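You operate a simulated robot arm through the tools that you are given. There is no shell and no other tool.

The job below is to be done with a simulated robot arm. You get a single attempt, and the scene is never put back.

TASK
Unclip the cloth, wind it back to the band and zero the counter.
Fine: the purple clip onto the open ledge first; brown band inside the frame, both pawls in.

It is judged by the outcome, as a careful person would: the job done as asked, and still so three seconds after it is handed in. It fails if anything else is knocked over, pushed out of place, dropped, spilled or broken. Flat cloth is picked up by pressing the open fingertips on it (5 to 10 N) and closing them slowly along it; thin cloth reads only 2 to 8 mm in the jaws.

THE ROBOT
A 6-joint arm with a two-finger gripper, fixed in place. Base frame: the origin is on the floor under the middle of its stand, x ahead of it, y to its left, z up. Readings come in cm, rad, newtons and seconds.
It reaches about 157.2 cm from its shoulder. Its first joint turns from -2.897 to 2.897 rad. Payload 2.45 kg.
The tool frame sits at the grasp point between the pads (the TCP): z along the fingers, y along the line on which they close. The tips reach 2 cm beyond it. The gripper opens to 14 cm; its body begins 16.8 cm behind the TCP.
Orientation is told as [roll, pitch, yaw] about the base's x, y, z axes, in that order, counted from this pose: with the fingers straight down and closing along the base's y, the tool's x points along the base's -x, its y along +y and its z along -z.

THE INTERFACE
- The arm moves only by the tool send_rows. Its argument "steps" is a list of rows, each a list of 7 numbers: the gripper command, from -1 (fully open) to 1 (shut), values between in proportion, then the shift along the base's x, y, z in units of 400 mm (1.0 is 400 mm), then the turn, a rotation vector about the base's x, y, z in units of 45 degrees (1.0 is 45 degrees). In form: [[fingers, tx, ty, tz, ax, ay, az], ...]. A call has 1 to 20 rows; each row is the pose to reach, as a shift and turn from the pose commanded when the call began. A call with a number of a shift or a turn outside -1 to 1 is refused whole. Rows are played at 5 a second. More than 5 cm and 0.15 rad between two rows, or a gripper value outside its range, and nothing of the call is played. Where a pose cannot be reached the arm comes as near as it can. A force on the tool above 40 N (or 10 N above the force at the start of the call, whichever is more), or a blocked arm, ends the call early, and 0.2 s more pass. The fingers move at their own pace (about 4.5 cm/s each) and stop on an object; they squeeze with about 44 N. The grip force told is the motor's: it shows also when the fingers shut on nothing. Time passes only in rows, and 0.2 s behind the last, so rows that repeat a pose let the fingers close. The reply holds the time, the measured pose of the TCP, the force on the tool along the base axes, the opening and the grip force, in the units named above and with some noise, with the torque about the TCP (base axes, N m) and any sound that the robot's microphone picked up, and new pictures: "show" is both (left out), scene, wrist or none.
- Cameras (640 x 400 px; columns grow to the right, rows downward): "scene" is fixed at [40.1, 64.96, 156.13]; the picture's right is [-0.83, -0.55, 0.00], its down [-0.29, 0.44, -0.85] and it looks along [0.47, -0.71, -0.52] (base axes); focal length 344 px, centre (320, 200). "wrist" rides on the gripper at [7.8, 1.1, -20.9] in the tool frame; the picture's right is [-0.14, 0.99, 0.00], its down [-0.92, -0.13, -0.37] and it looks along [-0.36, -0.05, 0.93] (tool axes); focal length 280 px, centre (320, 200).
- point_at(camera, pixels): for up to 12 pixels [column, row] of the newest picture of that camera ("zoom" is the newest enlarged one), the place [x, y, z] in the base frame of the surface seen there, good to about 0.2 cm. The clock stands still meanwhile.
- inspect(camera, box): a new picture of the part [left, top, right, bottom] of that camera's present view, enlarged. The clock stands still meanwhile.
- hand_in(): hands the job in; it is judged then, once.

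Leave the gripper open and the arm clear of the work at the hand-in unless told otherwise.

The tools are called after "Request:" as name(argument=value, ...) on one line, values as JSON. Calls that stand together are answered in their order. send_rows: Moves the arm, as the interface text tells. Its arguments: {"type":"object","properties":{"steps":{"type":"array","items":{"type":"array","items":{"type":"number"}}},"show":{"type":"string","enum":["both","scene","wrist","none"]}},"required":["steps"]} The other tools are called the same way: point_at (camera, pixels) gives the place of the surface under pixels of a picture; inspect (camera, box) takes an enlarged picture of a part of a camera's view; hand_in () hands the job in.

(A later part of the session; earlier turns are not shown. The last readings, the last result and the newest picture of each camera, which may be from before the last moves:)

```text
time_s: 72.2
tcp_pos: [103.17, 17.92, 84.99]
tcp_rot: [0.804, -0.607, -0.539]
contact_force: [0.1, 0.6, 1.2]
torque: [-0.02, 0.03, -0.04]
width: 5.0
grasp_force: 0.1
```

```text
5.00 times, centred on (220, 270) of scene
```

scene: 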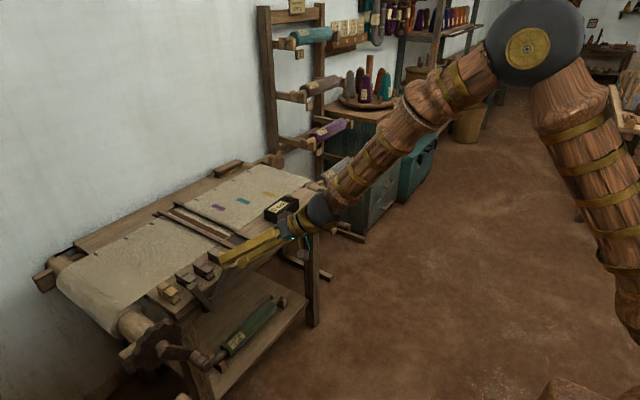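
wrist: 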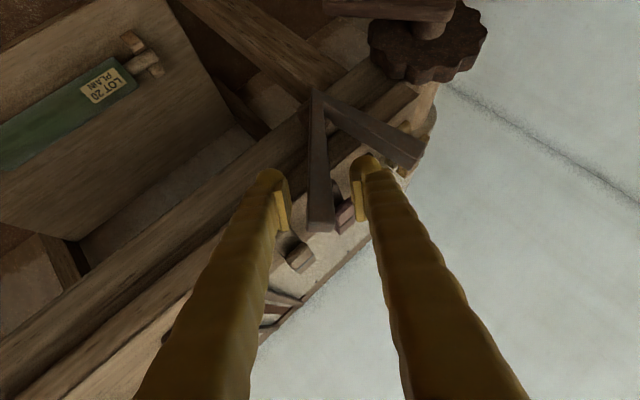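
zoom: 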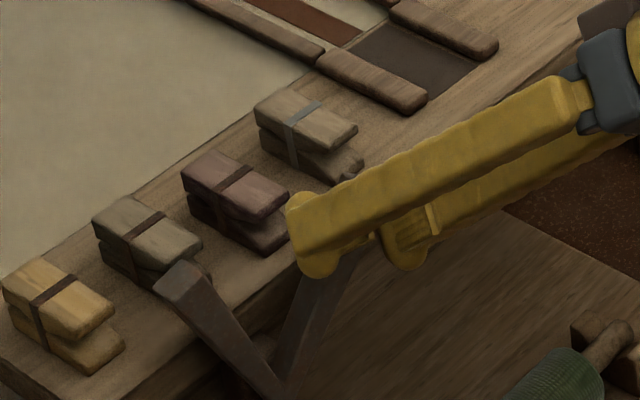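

The handle is between the pads. I'll narrow to 3 cm so the pawl stays controlled, then swing it back about its pivot by 37.5° first.

Request:
send_rows(steps=[[0.4, 0, 0, 0, 0, 0, 0], [0.571, 0, 0, 0, 0, 0, 0], [0.571, 0, 0, 0, 0, 0, 0], [0.571, 0, 0.015, 0.0098, -0.083, 0, 0], [0.571, 0, 0.0303, 0.0193, -0.167, 0, 0], [0.571, 0, 0.0462, 0.027, -0.25, 0, 0], [0.571, 0, 0.0625, 0.0343, -0.333, 0, 0], [0.571, 0, 0.0795, 0.0399, -0.417, 0, 0], [0.571, 0, 0.0968, 0.045, -0.5, 0, 0], [0.571, 0, 0.1142, 0.0483, -0.583, 0, 0], [0.571, 0, 0.1318, 0.0513, -0.667, 0, 0], [0.571, 0, 0.1496, 0.0522, -0.75, 0, 0], [0.571, 0, 0.1675, 0.0528, -0.833, 0, 0]], show="both")

Request:
inspect(camera="wrist", box=[220, 40, 460, 220])

```text
time_s: 75.0
tcp_pos: [100.3, 23.16, 84.25]
tcp_rot: [0.152, -0.65, -0.088]
contact_force: [0.0, 0.6, 0.4]
torque: [0.01, 0.02, -0.02]
width: 3.02
grasp_force: 0.2
out of reach, approached as far as the arm can: row 9, 10, 11, 12, 13
```

scene: 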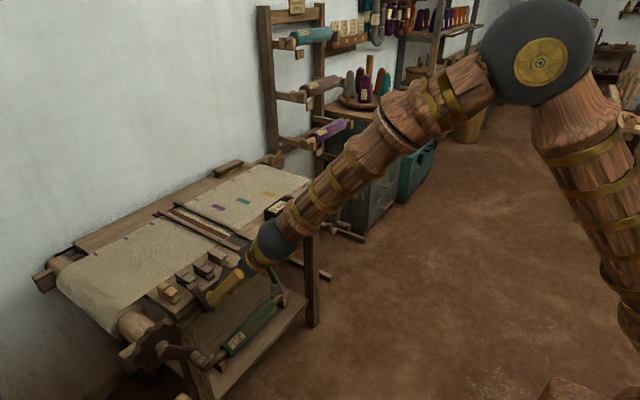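
wrist: 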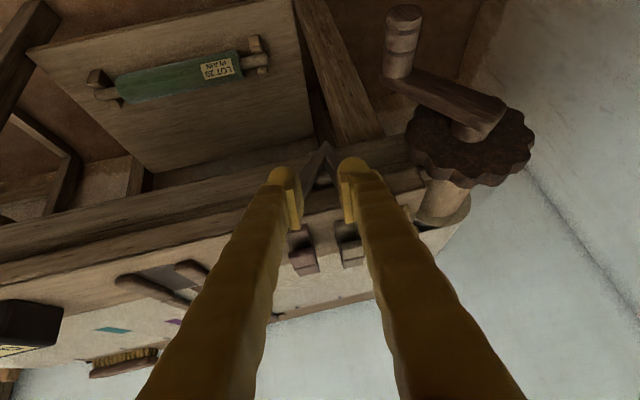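

```text
2.22 times, centred on (340, 130) of wrist
```

zoom: 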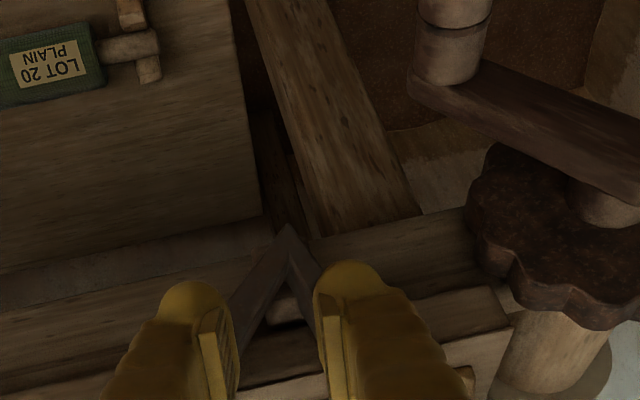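

The solver could not reach some rows and the fingers came forward off the handle (x 100.3). I'll look at the scene closely before doing anything else.

Request:
inspect(camera="scene", box=[170, 230, 260, 310])

Request:
inspect(camera="wrist", box=[260, 110, 400, 220])

```text
5.00 times, centred on (215, 270) of scene
```

zoom: 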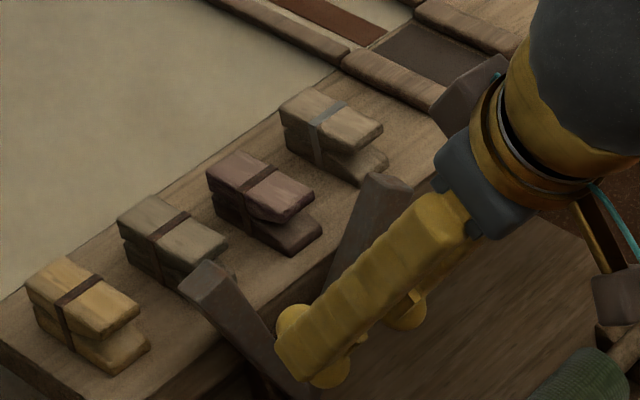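

```text
3.64 times, centred on (330, 165) of wrist
```

zoom: 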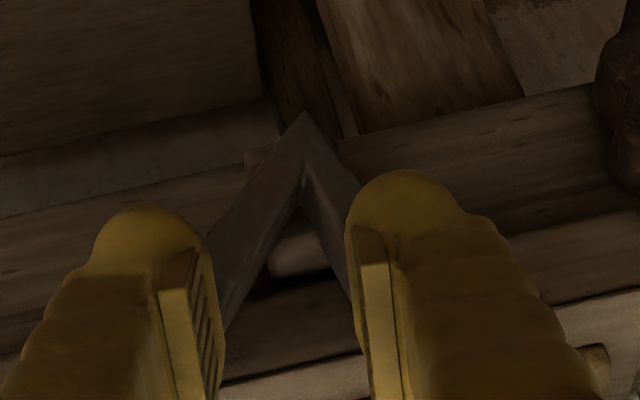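

The pawl is still resting out; nothing was touched. The trouble is the 45° pitch: there the tool lines up with the forearm (a wrist singularity). I'll back away and redo this with horizontal fingers, as on the right crank.

Request:
send_rows(steps=[[0.3, -0.05, 0, 0, 0, 0, 0], [0, -0.1, 0, 0.03, 0, 0, 0], [0, -0.2, 0, 0.06, 0, 0, 0], [0, -0.3, 0, 0.1, 0, 0, 0], [0, -0.4, 0, 0.1, 0, 0, 0], [0, -0.5, 0, 0.1, 0, 0, 0], [0, -0.5, 0, 0.1, 0, 0, 0]], show="both")

```text
time_s: 76.6
tcp_pos: [80.18, 23.24, 88.41]
tcp_rot: [0.154, -0.652, -0.087]
contact_force: [0.3, -0.6, 0.0]
torque: [0.0, -0.01, 0.01]
width: 7.02
grasp_force: 0.1
```

scene: 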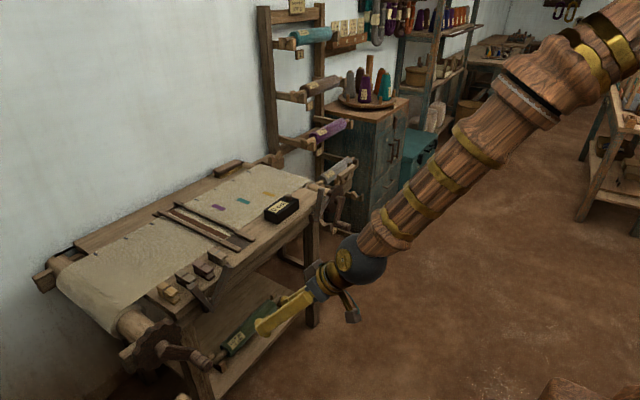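
wrist: 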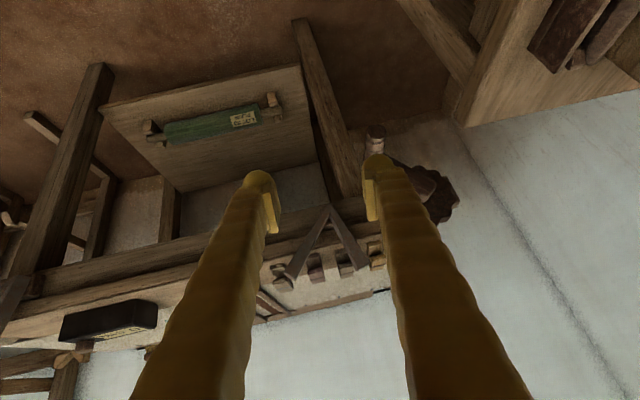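

Measured orientation is (0.154, −0.652, −0.087). I'll apply the computed rotation that brings the fingers horizontal (+x) and rolled 36.3°, in two parts, at a standoff in front of the handle.

Request:
send_rows(steps=[[0, 0.017, -0.019, -0.008, 0.078, -0.14, -0.057], [0, 0.034, -0.038, -0.017, 0.157, -0.28, -0.113], [0, 0.051, -0.058, -0.026, 0.235, -0.42, -0.17], [0, 0.069, -0.077, -0.034, 0.313, -0.561, -0.227], [0, 0.086, -0.096, -0.043, 0.391, -0.701, -0.284], [0, 0.103, -0.116, -0.051, 0.47, -0.841, -0.34], [0, 0.12, -0.135, -0.06, 0.548, -0.981, -0.397]], show="none")

Request:
send_rows(steps=[[0, 0, 0, 0, 0.03, -0.055, -0.022], [0, 0, 0, 0, 0.061, -0.109, -0.044], [0, 0, 0, 0, 0.061, -0.109, -0.044]], show="both")

```text
time_s: 78.2
tcp_pos: [85.06, 17.99, 85.89]
tcp_rot: [1.419, -0.977, -1.413]
contact_force: [0.3, -0.5, -0.7]
torque: [-0.02, 0.01, 0.0]
width: 7.02
grasp_force: 0.2
```

```text
time_s: 79.0
tcp_pos: [85.17, 17.92, 85.85]
tcp_rot: [1.571, -0.938, -1.572]
contact_force: [-0.5, -0.2, 1.0]
torque: [0.0, 0.0, 0.02]
width: 7.01
grasp_force: 0.1
```

scene: 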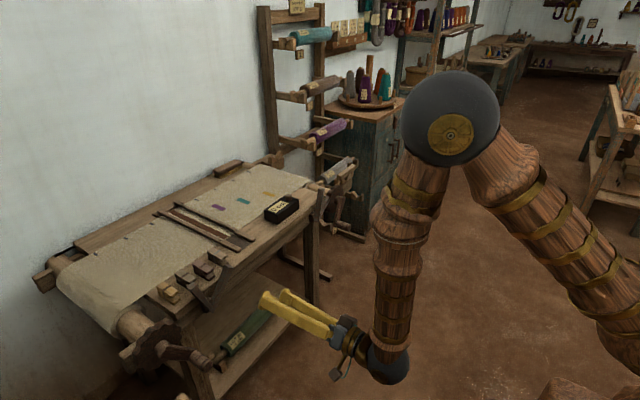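
wrist: 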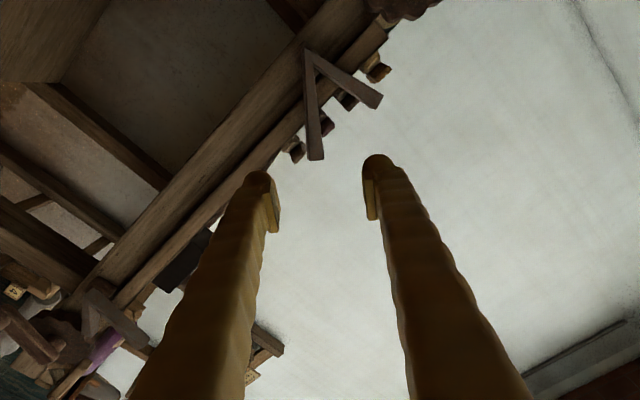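

Orientation is right, and the handle (≈(316,148) at its crossing) is nearly centred. I'll correct 0.5 cm sideways and advance straight in to x≈103.4, with the fingers open 7 cm around the handle.

Request:
send_rows(steps=[[0, 0.08, -0.01, -0.0075, 0, 0, 0], [0, 0.17, -0.01, -0.0075, 0, 0, 0], [0, 0.26, -0.01, -0.0075, 0, 0, 0], [0, 0.33, -0.01, -0.0075, 0, 0, 0], [0, 0.39, -0.01, -0.0075, 0, 0, 0], [0, 0.43, -0.01, -0.0075, 0, 0, 0], [0, 0.457, -0.01, -0.0075, 0, 0, 0], [0, 0.457, -0.01, -0.0075, 0, 0, 0]], show="both")

Request:
inspect(camera="wrist", box=[220, 100, 420, 260])

Request:
inspect(camera="scene", box=[170, 230, 260, 310])

```text
time_s: 80.8
tcp_pos: [103.23, 17.52, 85.61]
tcp_rot: [1.569, -0.937, -1.571]
contact_force: [0.6, -0.7, 0.0]
torque: [0.0, 0.0, 0.02]
width: 7.0
grasp_force: 0.0
```

scene: 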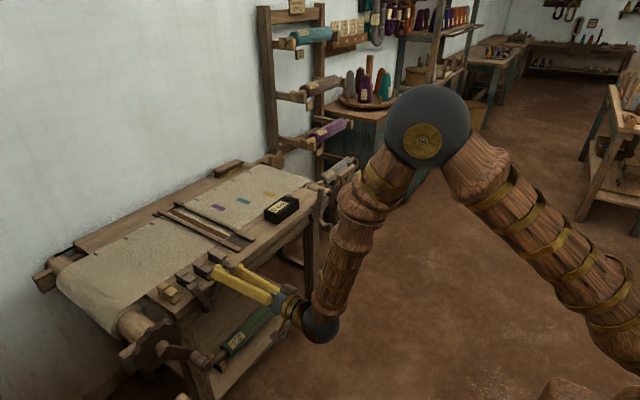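
wrist: 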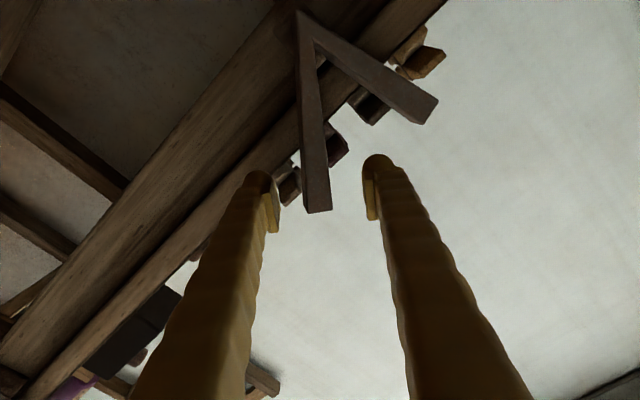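

```text
2.50 times, centred on (320, 180) of wrist
```

zoom: 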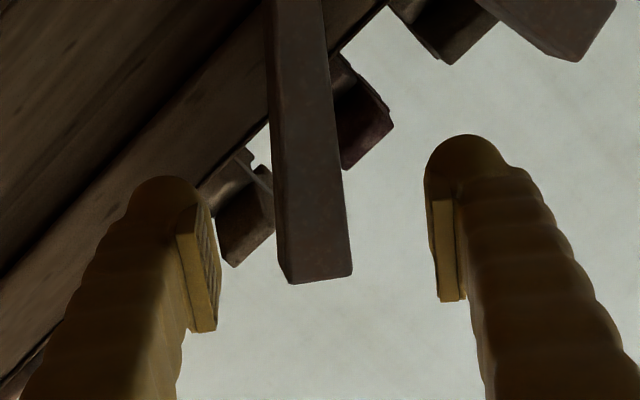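

```text
5.00 times, centred on (215, 270) of scene
```

zoom: 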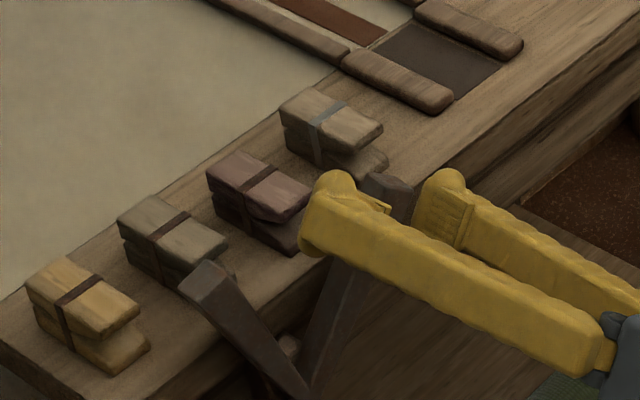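

The handle is nicely between the fingers, its end about 1 cm past the pad centre. I'll go 1.5 cm further along the handle and narrow to 3 cm.

Request:
send_rows(steps=[[0, 0, 0.011, -0.015, 0, 0, 0], [0, 0, 0.022, -0.03, 0, 0, 0], [0.3, 0, 0.022, -0.03, 0, 0, 0], [0.5, 0, 0.022, -0.03, 0, 0, 0], [0.571, 0, 0.022, -0.03, 0, 0, 0], [0.571, 0, 0.022, -0.03, 0, 0, 0]], show="wrist")

Request:
inspect(camera="wrist", box=[220, 100, 420, 260])

```text
time_s: 82.2
tcp_pos: [103.38, 18.3, 84.35]
tcp_rot: [1.568, -0.938, -1.571]
contact_force: [0.1, -0.4, -0.1]
torque: [0.0, -0.01, -0.02]
width: 3.04
grasp_force: 0.3
```

wrist: 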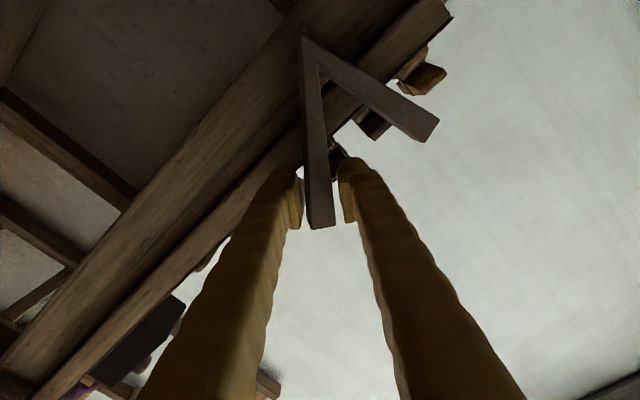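

```text
2.50 times, centred on (320, 180) of wrist
```

zoom: 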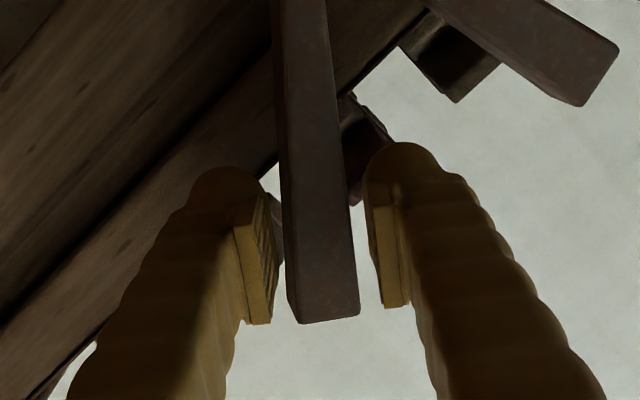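

Caged with a few mm each side. Now I'll swing it about the pivot, 30° first.

Request:
send_rows(steps=[[0.571, 0, 0.0135, 0.0091, -0.083, 0, 0], [0.571, 0, 0.0276, 0.0174, -0.167, 0, 0], [0.571, 0, 0.0422, 0.0248, -0.25, 0, 0], [0.571, 0, 0.0573, 0.0312, -0.333, 0, 0], [0.571, 0, 0.0728, 0.0366, -0.417, 0, 0], [0.571, 0, 0.0886, 0.041, -0.5, 0, 0], [0.571, 0, 0.1047, 0.0443, -0.583, 0, 0], [0.571, 0, 0.1209, 0.0466, -0.667, 0, 0]], show="both")

Request:
inspect(camera="wrist", box=[220, 60, 460, 260])

Request:
inspect(camera="scene", box=[140, 240, 240, 330])

```text
time_s: 84.0
tcp_pos: [103.29, 23.21, 86.25]
tcp_rot: [1.569, -1.463, -1.57]
contact_force: [1.2, -0.1, 1.0]
torque: [0.04, 0.02, -0.03]
width: 3.03
grasp_force: 0.1
```

scene: 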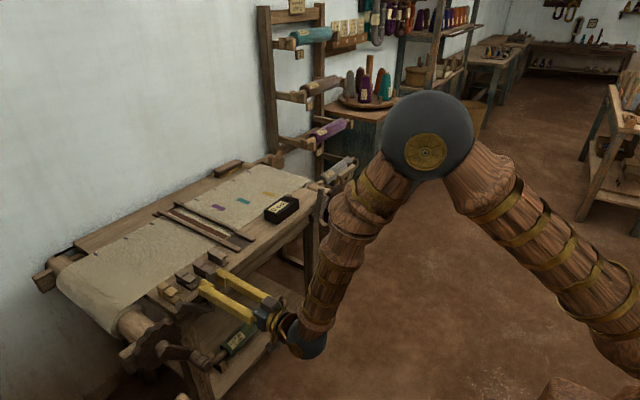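
wrist: 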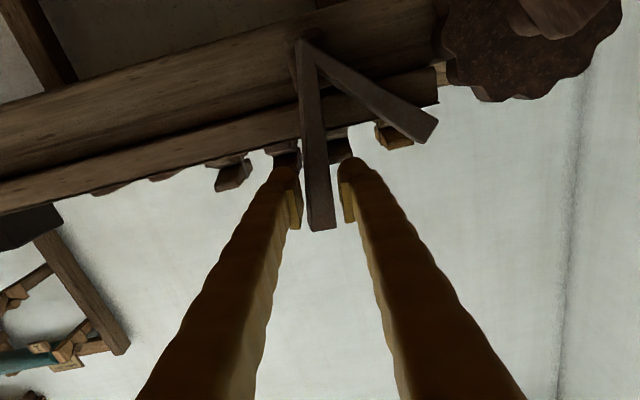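

```text
2.00 times, centred on (340, 160) of wrist
```

zoom: 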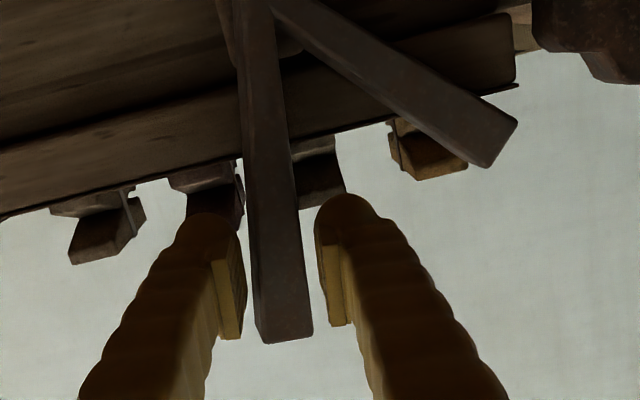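

```text
4.44 times, centred on (190, 285) of scene
```

zoom: 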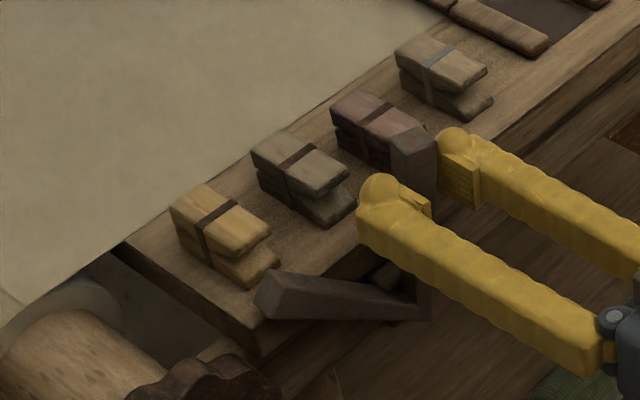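

The pawl follows smoothly, with the handle now near upright. Another 15° will lower its tooth toward the wheel.

Request:
send_rows(steps=[[0.571, 0, 0.0082, 0.0006, -0.042, 0, 0], [0.571, 0, 0.0164, 0.0012, -0.083, 0, 0], [0.571, 0, 0.0246, 0.0013, -0.125, 0, 0], [0.571, 0, 0.0328, 0.0014, -0.167, 0, 0], [0.571, 0, 0.041, 0.0009, -0.208, 0, 0], [0.571, 0, 0.0491, 0.0004, -0.25, 0, 0], [0.571, 0, 0.0573, -0.0006, -0.292, 0, 0], [0.571, 0, 0.0654, -0.0016, -0.333, 0, 0]], show="both")

Request:
inspect(camera="wrist", box=[220, 60, 460, 260])

Request:
inspect(camera="scene", box=[120, 260, 220, 350])

```text
time_s: 85.8
tcp_pos: [103.23, 25.78, 86.15]
tcp_rot: [-1.57, -1.418, 1.571]
contact_force: [-0.2, 0.9, 0.5]
torque: [0.01, -0.02, 0.0]
width: 3.08
grasp_force: 0.6
```

scene: 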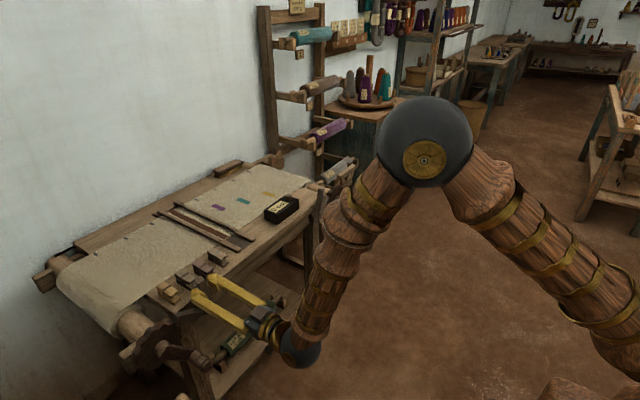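
wrist: 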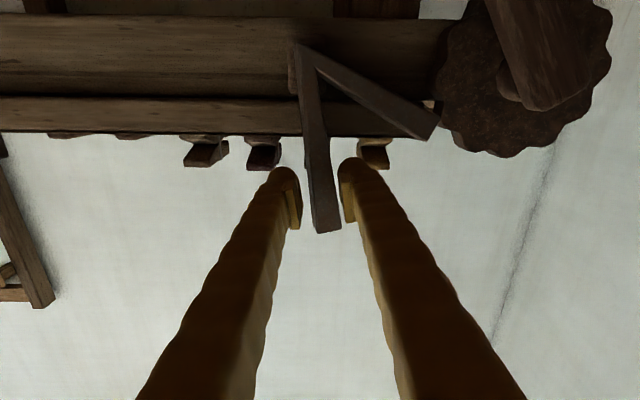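

```text
2.00 times, centred on (340, 160) of wrist
```

zoom: 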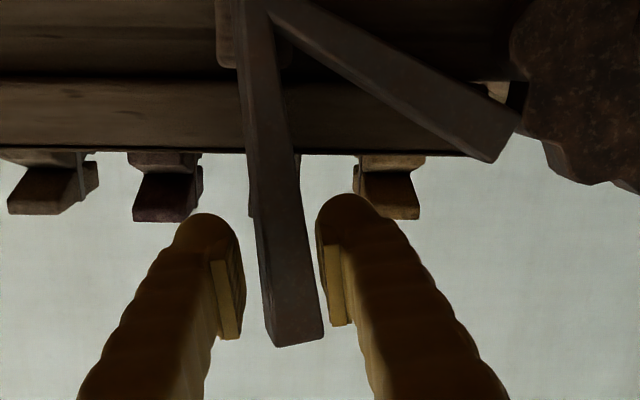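

```text
4.44 times, centred on (170, 305) of scene
```

zoom: 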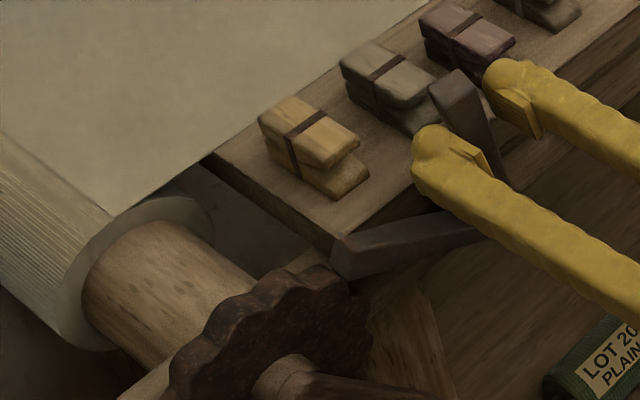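

The tooth arm is just above the rim, with the handle resting on the left finger. I'll continue 7.5° gently to lay the tooth on the wheel.

Request:
send_rows(steps=[[0.571, 0, 0.008, -0.0015, -0.042, 0, 0], [0.571, 0, 0.0161, -0.0031, -0.083, 0, 0], [0.571, 0, 0.024, -0.0051, -0.125, 0, 0], [0.571, 0, 0.032, -0.0072, -0.167, 0, 0], [0.571, 0, 0.032, -0.0072, -0.167, 0, 0]], show="both")

Request:
inspect(camera="wrist", box=[220, 60, 460, 260])

Request:
inspect(camera="scene", box=[120, 260, 220, 350])

```text
time_s: 87.0
tcp_pos: [103.43, 27.01, 85.98]
tcp_rot: [-1.57, -1.287, 1.569]
contact_force: [-0.8, -6.6, -0.3]
torque: [0.12, 0.01, -0.08]
width: 3.43
grasp_force: 3.0
```

scene: 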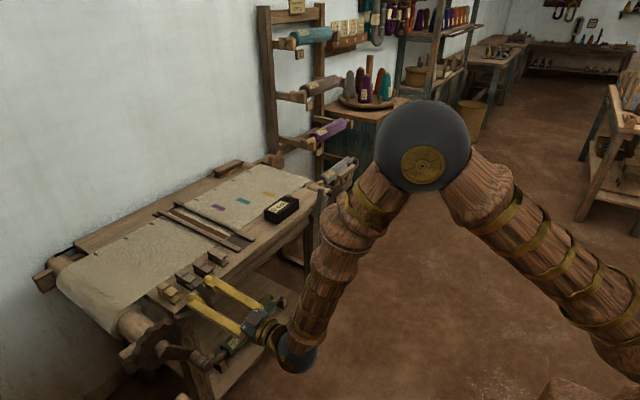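
wrist: 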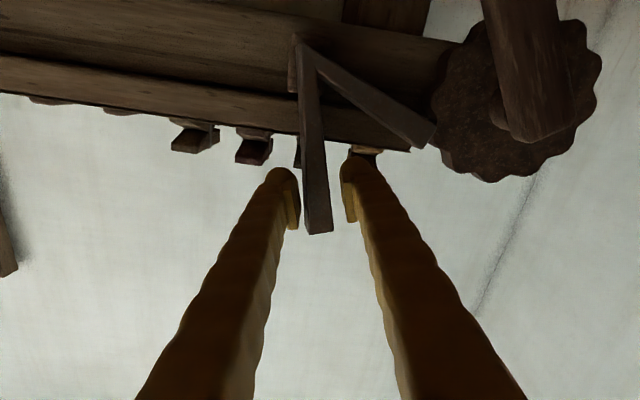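

```text
2.00 times, centred on (340, 160) of wrist
```

zoom: 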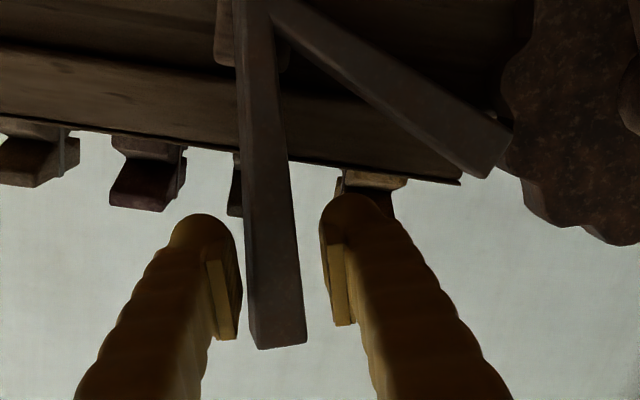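

```text
4.44 times, centred on (170, 305) of scene
```

zoom: 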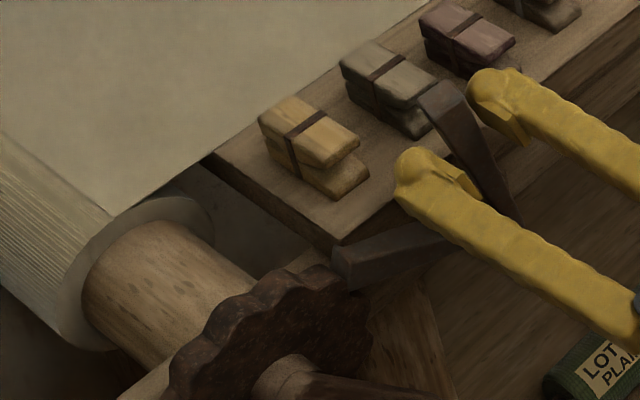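

The tool felt −6.6 N, so the tooth is against the wheel. I'll ease back, open, and withdraw along −x, then compare the pawl's position with its original one.

Request:
send_rows(steps=[[0.571, 0, -0.012, 0, 0, 0, 0], [0.3, 0, -0.012, 0, 0, 0, 0], [0, 0, -0.012, 0, 0, 0, 0], [0, 0, -0.012, 0, 0, 0, 0], [0, -0.06, -0.012, 0, 0, 0, 0], [0, -0.14, -0.012, 0, 0, 0, 0], [0, -0.24, -0.012, 0, 0, 0, 0], [0, -0.35, -0.012, 0, 0, 0, 0], [0, -0.45, -0.012, 0, 0, 0, 0]], show="both")

Request:
inspect(camera="wrist", box=[240, 60, 440, 200])

Request:
inspect(camera="scene", box=[140, 260, 236, 360])

Request:
point_at(camera="zoom", pixels=[[350, 90], [395, 180], [420, 205], [340, 215], [275, 228], [378, 172], [340, 100], [375, 130], [265, 240], [250, 230], [300, 222], [260, 215]])

```text
time_s: 89.0
tcp_pos: [85.4, 26.37, 85.95]
tcp_rot: [-1.572, -1.287, 1.571]
contact_force: [0.4, 0.4, 0.6]
torque: [0.02, -0.04, 0.03]
width: 7.02
grasp_force: 0.1
```

scene: 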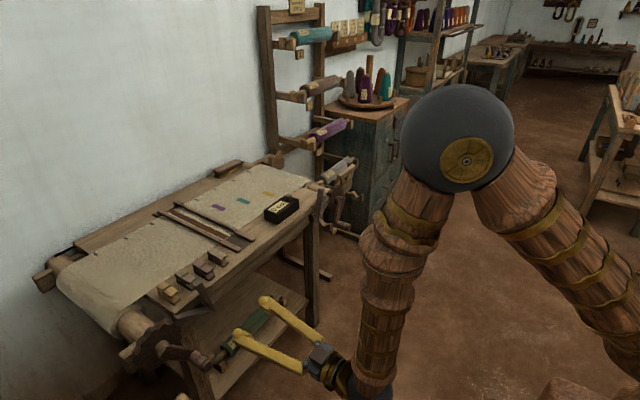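
wrist: 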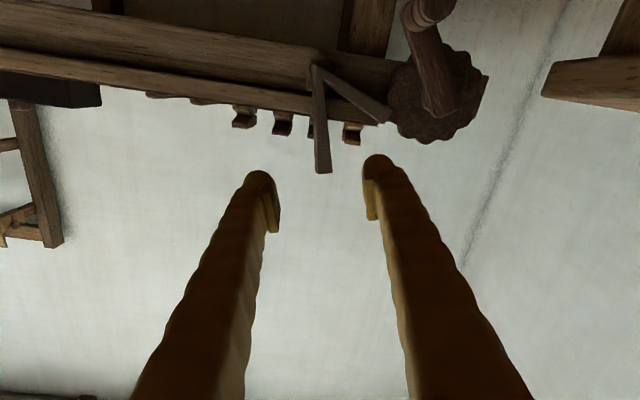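

```text
2.86 times, centred on (340, 130) of wrist
```

zoom: 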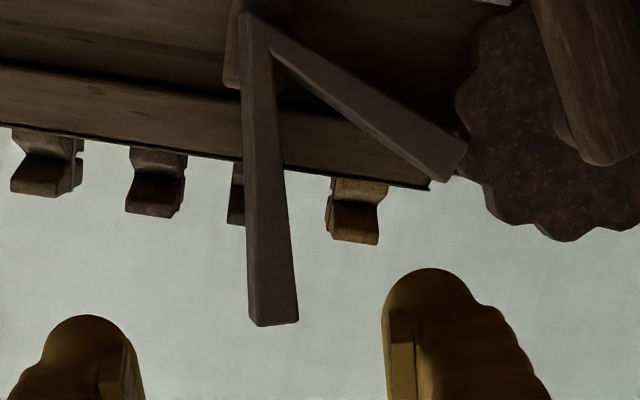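

```text
4.00 times, centred on (188, 310) of scene
```

zoom: 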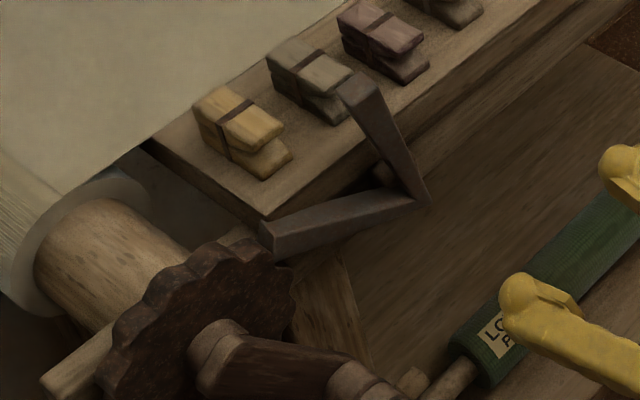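

```text
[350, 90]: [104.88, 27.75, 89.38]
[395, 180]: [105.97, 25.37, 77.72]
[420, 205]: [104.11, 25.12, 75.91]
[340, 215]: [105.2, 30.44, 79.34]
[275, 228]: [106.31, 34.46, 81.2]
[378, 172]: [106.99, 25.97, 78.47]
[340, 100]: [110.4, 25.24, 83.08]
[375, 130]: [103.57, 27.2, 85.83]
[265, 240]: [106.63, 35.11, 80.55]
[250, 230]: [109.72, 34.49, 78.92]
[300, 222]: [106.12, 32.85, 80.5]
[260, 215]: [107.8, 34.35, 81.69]
```

The left pawl is back exactly where it started: (104.9, 27.7, 89.4), tip on the rim. I'll check the right pawl against its original readings, plus the band and counter.

Request:
inspect(camera="scene", box=[290, 170, 370, 230])

Request:
point_at(camera="zoom", pixels=[[262, 128], [245, 240], [235, 340], [290, 220], [312, 190], [300, 185]])

Request:
inspect(camera="scene", box=[150, 200, 250, 260])

Request:
inspect(camera="scene", box=[256, 185, 320, 225])

Request:
point_at(camera="zoom", pixels=[[325, 95], [325, 110], [300, 100], [352, 105], [330, 150], [200, 230], [260, 160], [400, 150], [105, 250], [210, 300], [425, 160], [330, 95]])

```text
6.67 times, centred on (330, 200) of scene
```

zoom: 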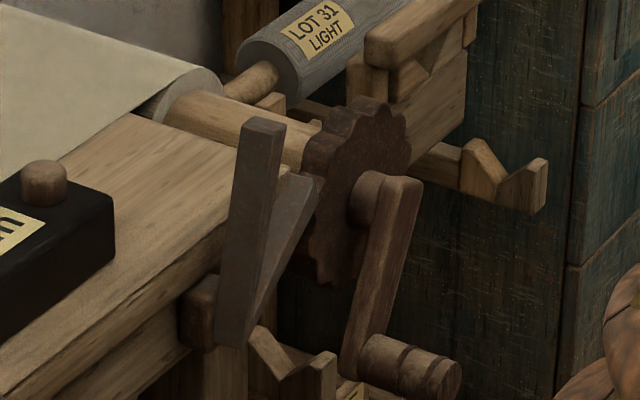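

```text
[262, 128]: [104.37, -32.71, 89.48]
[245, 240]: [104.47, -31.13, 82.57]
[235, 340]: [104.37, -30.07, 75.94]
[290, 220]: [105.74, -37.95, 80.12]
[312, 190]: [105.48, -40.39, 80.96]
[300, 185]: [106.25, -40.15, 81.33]
```

```text
6.40 times, centred on (200, 230) of scene
```

zoom: 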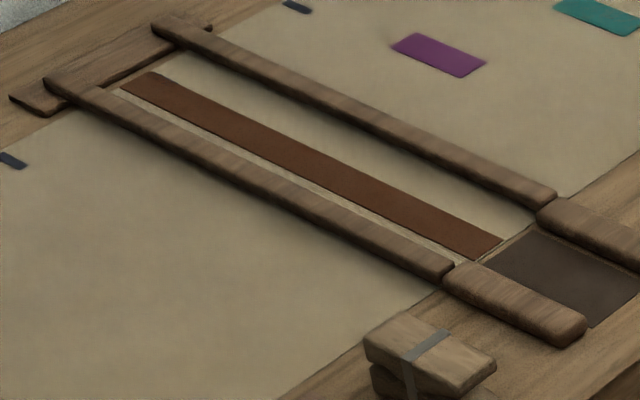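

```text
10.00 times, centred on (288, 205) of scene
```

zoom: 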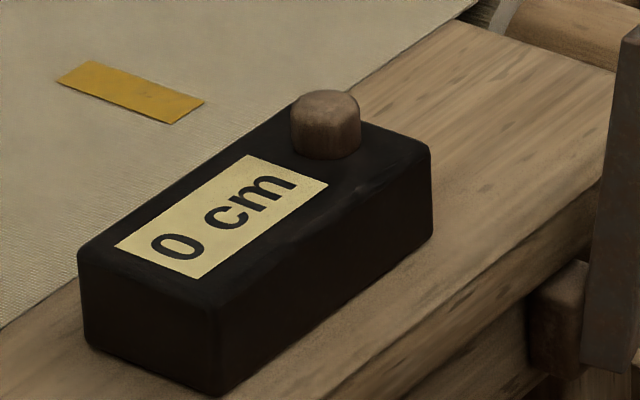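

```text
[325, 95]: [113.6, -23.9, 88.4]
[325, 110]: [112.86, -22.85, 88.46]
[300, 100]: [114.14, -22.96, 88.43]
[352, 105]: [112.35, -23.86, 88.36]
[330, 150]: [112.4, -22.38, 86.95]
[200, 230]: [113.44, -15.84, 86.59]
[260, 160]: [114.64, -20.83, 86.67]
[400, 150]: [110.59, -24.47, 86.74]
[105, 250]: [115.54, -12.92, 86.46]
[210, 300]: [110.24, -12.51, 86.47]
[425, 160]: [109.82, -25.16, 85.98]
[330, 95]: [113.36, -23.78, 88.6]
```

Right pawl readings match the original, the band is centred in the frame, and the clips are in place. The counter reads 0 cm, but I'll still press its zero knob at about (113.1, −23.2), top z 88.45, so it is really zeroed. I'll first bring the fingers back to vertical.

Request:
send_rows(steps=[[0.5, -0.06, 0, 0.08, 0.09, 0, 0], [1, -0.12, 0, 0.16, 0.18, 0, 0], [1, -0.18, 0, 0.25, 0.27, 0, 0], [1, -0.25, 0, 0.35, 0.36, 0, 0], [1, -0.3, 0, 0.4, 0.36, 0, 0]], show="none")

Request:
send_rows(steps=[[1, 0, 0, 0.02, 0, 0.167, 0], [1, 0, 0, 0.04, 0, 0.333, 0], [1, 0, 0, 0.06, 0, 0.5, 0], [1, 0, 0, 0.08, 0, 0.667, 0], [1, 0, 0, 0.1, 0, 0.833, 0], [1, 0, 0, 0.12, 0, 1.0, 0]], show="none")

Request:
send_rows(steps=[[1, 0, 0, 0.02, 0, 0.167, 0], [1, 0, 0, 0.04, 0, 0.333, 0], [1, 0, -0.02, 0.06, 0, 0.5, 0], [1, 0, -0.06, 0.08, 0, 0.667, 0], [1, 0, -0.1, 0.1, 0, 0.833, 0], [1, 0, -0.15, 0.12, 0, 1.0, 0], [1, 0, -0.15, 0.12, 0, 1.0, 0]], show="both")

```text
time_s: 90.2
tcp_pos: [73.38, 26.66, 101.98]
tcp_rot: [1.255, -1.57, -1.256]
contact_force: [0.0, 0.1, 0.1]
torque: [-0.04, 0.0, -0.01]
width: 0.0
grasp_force: 26.7
```

```text
time_s: 91.6
tcp_pos: [73.38, 26.61, 106.83]
tcp_rot: [-0.002, -0.789, 0.005]
contact_force: [-0.2, -0.1, -1.6]
torque: [-0.02, -0.07, -0.01]
width: 0.01
grasp_force: 29.3
```

```text
time_s: 93.2
tcp_pos: [72.66, 20.21, 109.19]
tcp_rot: [-0.219, -0.127, 0.013]
contact_force: [-1.2, 0.4, 0.0]
torque: [0.0, 0.02, -0.02]
width: 0.0
grasp_force: 29.6
out of reach, approached as far as the arm can: row 3, 4, 5, 6, 7
```

scene: 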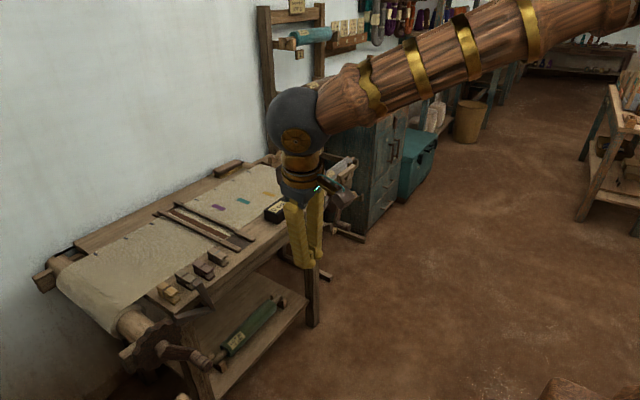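
wrist: 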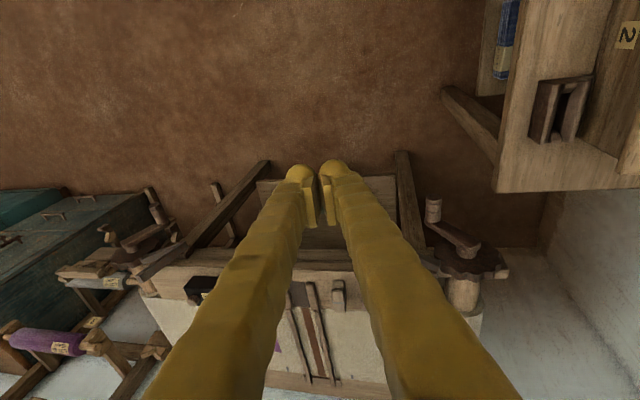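

The reach limit left a small tilt (−0.22, −0.13). I'll correct it while moving toward the counter, staying high.

Request:
send_rows(steps=[[1, 0.08, -0.05, 0, 0.07, 0.04, 0], [1, 0.16, -0.12, 0, 0.14, 0.081, 0], [1, 0.24, -0.2, 0, 0.21, 0.122, 0], [1, 0.32, -0.28, 0, 0.279, 0.162, 0], [1, 0.4, -0.36, 0, 0.279, 0.162, 0], [1, 0.48, -0.45, 0, 0.279, 0.162, 0], [1, 0.55, -0.54, 0, 0.279, 0.162, 0], [1, 0.62, -0.63, 0, 0.279, 0.162, 0], [1, 0.62, -0.72, 0, 0.279, 0.162, 0], [1, 0.62, -0.72, 0, 0.279, 0.162, 0]], show="both")

```text
time_s: 95.4
tcp_pos: [95.73, -7.06, 106.71]
tcp_rot: [-0.26, -0.048, -0.012]
contact_force: [-0.2, 0.2, 0.1]
torque: [-0.04, 0.06, -0.02]
width: 0.03
grasp_force: 28.8
out of reach, approached as far as the arm can: row 1, 2, 3, 4, 5, 6, 7, 8, 9, 10
```

scene: 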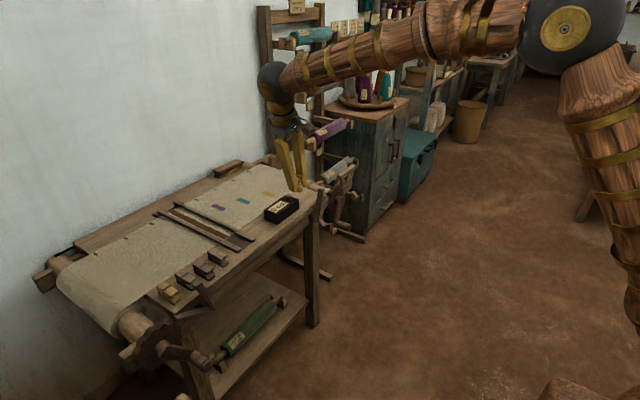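
wrist: 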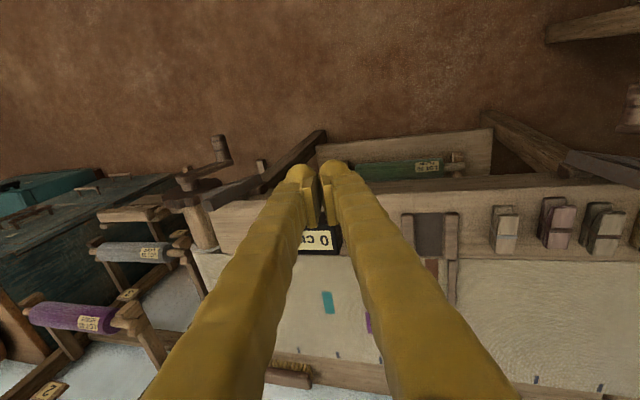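

The forearm-roll joint is at its limit after passing the singularity, so exact vertical isn't available here. A slight sideways tilt (roll about −0.3) is fine for pressing a knob. I'll take that tilt and move to above the knob.

Request:
send_rows(steps=[[1, 0.07, -0.07, -0.02, -0.03, 0, 0], [1, 0.14, -0.14, -0.04, -0.06, 0, 0], [1, 0.21, -0.21, -0.07, -0.09, 0, 0], [1, 0.28, -0.28, -0.1, -0.09, 0, 0], [1, 0.35, -0.35, -0.13, -0.09, 0, 0], [1, 0.4325, -0.415, -0.1675, -0.09, 0, 0], [1, 0.4325, -0.415, -0.1675, -0.09, 0, 0]], show="both")

```text
time_s: 97.0
tcp_pos: [110.96, -20.23, 98.06]
tcp_rot: [-0.373, -0.087, -0.063]
contact_force: [0.2, -0.5, 0.1]
torque: [0.0, 0.0, 0.02]
width: 0.02
grasp_force: 29.4
out of reach, approached as far as the arm can: row 1, 2, 3, 4, 5, 6, 7
```

scene: 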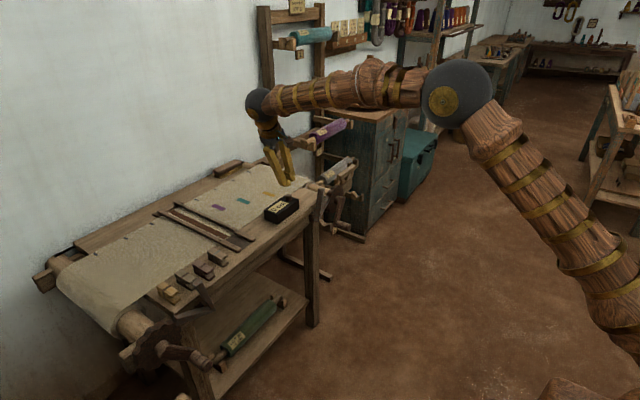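
wrist: 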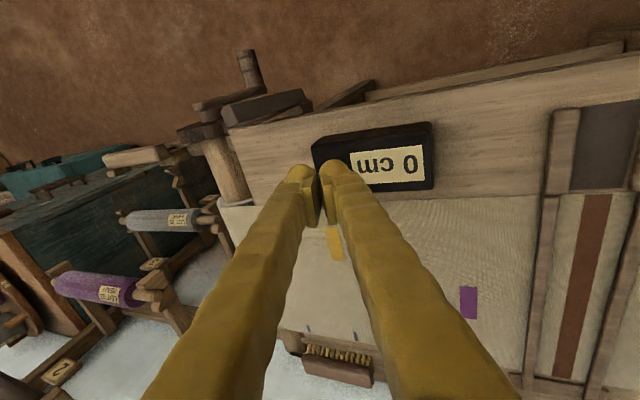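

Still limited by that joint. Better plan: go back up and left, re-tilt the fingers to horizontal by the way I came, and press the knob from the front with horizontal fingers. Moving up and back first.

Request:
send_rows(steps=[[1, 0, 0, 0.08, 0, 0, 0], [1, -0.05, 0.04, 0.16, 0, 0, 0], [1, -0.12, 0.11, 0.22, 0, 0, 0], [1, -0.2, 0.19, 0.25, 0, 0, 0], [1, -0.28, 0.27, 0.25, 0, 0, 0], [1, -0.36, 0.35, 0.25, 0, 0, 0], [1, -0.44, 0.43, 0.25, 0, 0, 0], [1, -0.52, 0.51, 0.25, 0, 0, 0], [1, -0.6, 0.59, 0.25, 0, 0, 0], [1, -0.68, 0.67, 0.25, 0, 0, 0], [1, -0.76, 0.75, 0.25, 0, 0, 0], [1, -0.84, 0.83, 0.25, 0, 0, 0], [1, -0.9, 0.91, 0.25, 0, 0, 0], [1, -0.9, 0.99, 0.25, 0, 0, 0], [1, -0.9, 0.99, 0.25, 0, 0, 0]], show="both")

```text
time_s: 100.2
tcp_pos: [74.4, 19.36, 108.08]
tcp_rot: [-0.373, -0.087, -0.064]
contact_force: [-0.6, -0.3, 0.1]
torque: [0.02, 0.0, 0.01]
width: 0.01
grasp_force: 29.6
out of reach, approached as far as the arm can: row 1
```

scene: 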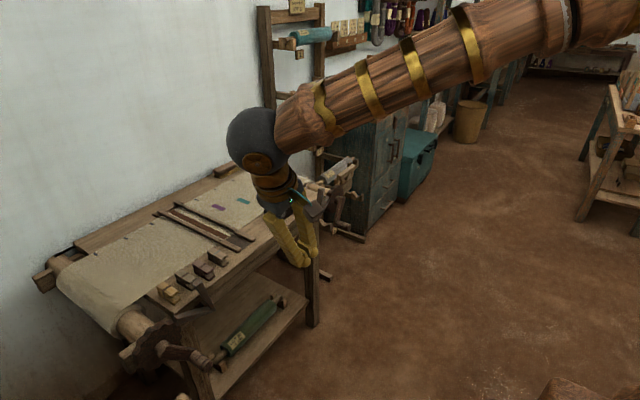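
wrist: 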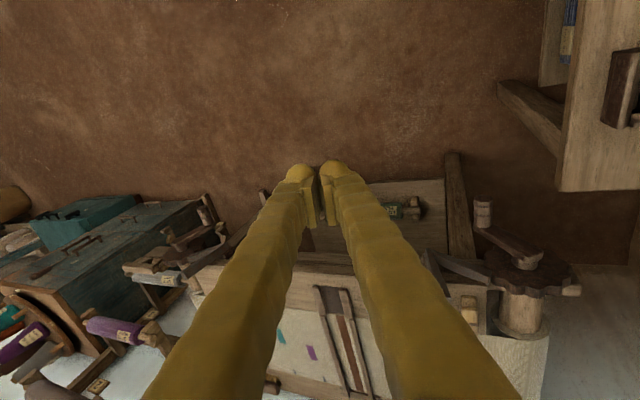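

Now at (74.4, 19.4, 108), in reach. I'll rotate the fingers to horizontal about the computed axis, in two halves.

Request:
send_rows(steps=[[1, 0, 0.03, 0, 0.0244, -0.1566, 0.0375], [1, 0, 0.06, 0, 0.0488, -0.3132, 0.075], [1, 0, 0.09, 0, 0.0732, -0.4698, 0.1125], [1, 0, 0.12, 0, 0.0975, -0.6264, 0.15], [1, 0, 0.15, 0, 0.1219, -0.783, 0.1875], [1, 0, 0.18, 0, 0.1463, -0.9396, 0.225]], show="none")

Request:
send_rows(steps=[[1, 0, 0, -0.03, 0.0244, -0.1566, 0.0375], [1, 0, 0, -0.06, 0.0488, -0.3132, 0.075], [1, 0, 0, -0.09, 0.0732, -0.4698, 0.1125], [1, 0, 0, -0.12, 0.0975, -0.6264, 0.15], [1, 0, 0, -0.15, 0.1219, -0.783, 0.1875], [1, 0, 0, -0.18, 0.1463, -0.9396, 0.225], [1, 0, 0, -0.18, 0.1463, -0.9396, 0.225]], show="both")

```text
time_s: 101.6
tcp_pos: [74.8, 26.46, 107.89]
tcp_rot: [-0.248, -0.824, 0.066]
contact_force: [-0.5, -0.4, -0.3]
torque: [0.0, -0.01, -0.03]
width: 0.0
grasp_force: 29.6
```

```text
time_s: 103.2
tcp_pos: [74.72, 26.66, 100.66]
tcp_rot: [-2.812, -1.57, 2.813]
contact_force: [0.6, 0.1, 0.1]
torque: [0.0, 0.0, -0.01]
width: 0.0
grasp_force: 29.7
```

scene: 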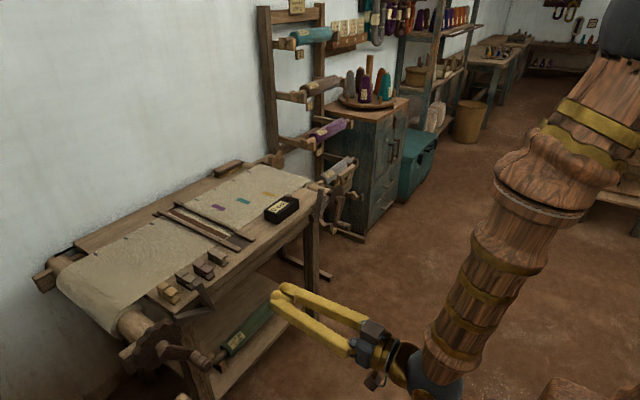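
wrist: 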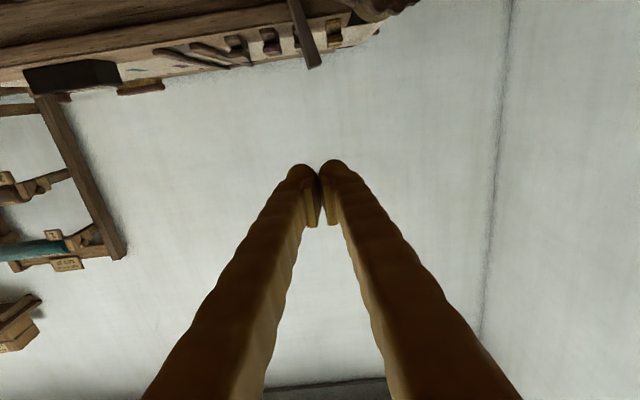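

Horizontal again, no reach trouble. I'll move to y≈0 (into the arm's own plane) and there bring the fingers back to vertical, which should avoid the spin.

Request:
send_rows(steps=[[1, 0, -0.1, 0.03, 0, 0, 0], [1, 0, -0.2, 0.06, 0, 0, 0], [1, 0, -0.3, 0.09, 0, 0, 0], [1, 0, -0.4, 0.12, 0, 0, 0], [1, 0, -0.5, 0.14, 0, 0, 0], [1, 0, -0.6, 0.14, 0, 0, 0], [1, 0, -0.667, 0.14, 0, 0, 0], [1, 0, -0.667, 0.14, 0, 0, 0]], show="none")

Request:
send_rows(steps=[[1, 0, 0, 0, 0, 0.167, 0], [1, 0, 0, 0, 0, 0.333, 0], [1, 0, 0, 0, 0, 0.5, 0], [1, 0, 0, 0, 0, 0.667, 0], [1, 0, 0, 0, 0, 0.833, 0], [1, 0, 0, 0, 0, 1.0, 0]], show="none")

Request:
send_rows(steps=[[1, 0, 0, 0, 0, 0.167, 0], [1, 0, 0, 0, 0, 0.333, 0], [1, 0, 0, 0, 0, 0.5, 0], [1, 0, 0, 0, 0, 0.667, 0], [1, 0, 0, 0, 0, 0.833, 0], [1, 0, 0, 0, 0, 1.0, 0], [1, 0, 0, 0, 0, 1.0, 0]], show="both")

```text
time_s: 105.0
tcp_pos: [78.94, -0.38, 107.78]
tcp_rot: [-1.779, -1.569, 1.78]
contact_force: [0.4, -0.2, -0.2]
torque: [0.01, -0.02, 0.01]
width: 0.0
grasp_force: 29.3
out of reach, approached as far as the arm can: row 2, 3, 4, 5, 6, 7, 8
```

```text
time_s: 106.4
tcp_pos: [79.04, -0.23, 108.02]
tcp_rot: [-0.002, -0.784, 0.0]
contact_force: [0.1, -0.4, 0.1]
torque: [0.02, -0.02, -0.03]
width: 0.01
grasp_force: 29.9
```

```text
time_s: 108.0
tcp_pos: [79.01, -0.25, 107.96]
tcp_rot: [0.0, -0.001, 0.0]
contact_force: [-0.5, 0.1, -0.8]
torque: [0.05, -0.01, 0.0]
width: 0.01
grasp_force: 29.3
```

scene: 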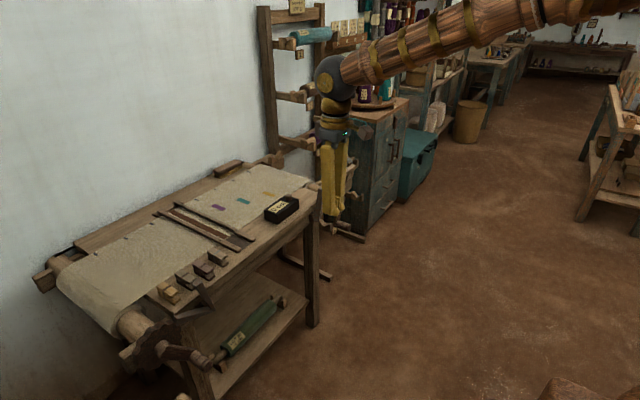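
wrist: 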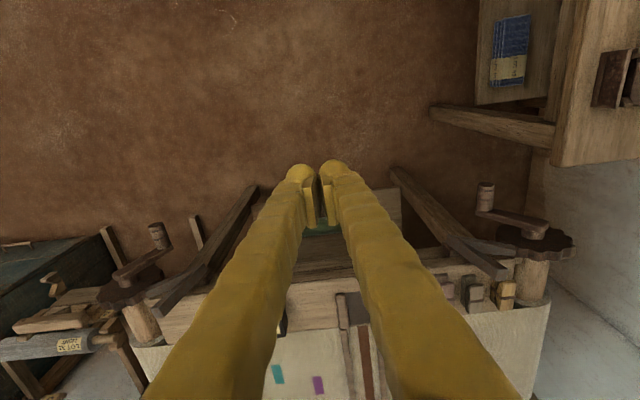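

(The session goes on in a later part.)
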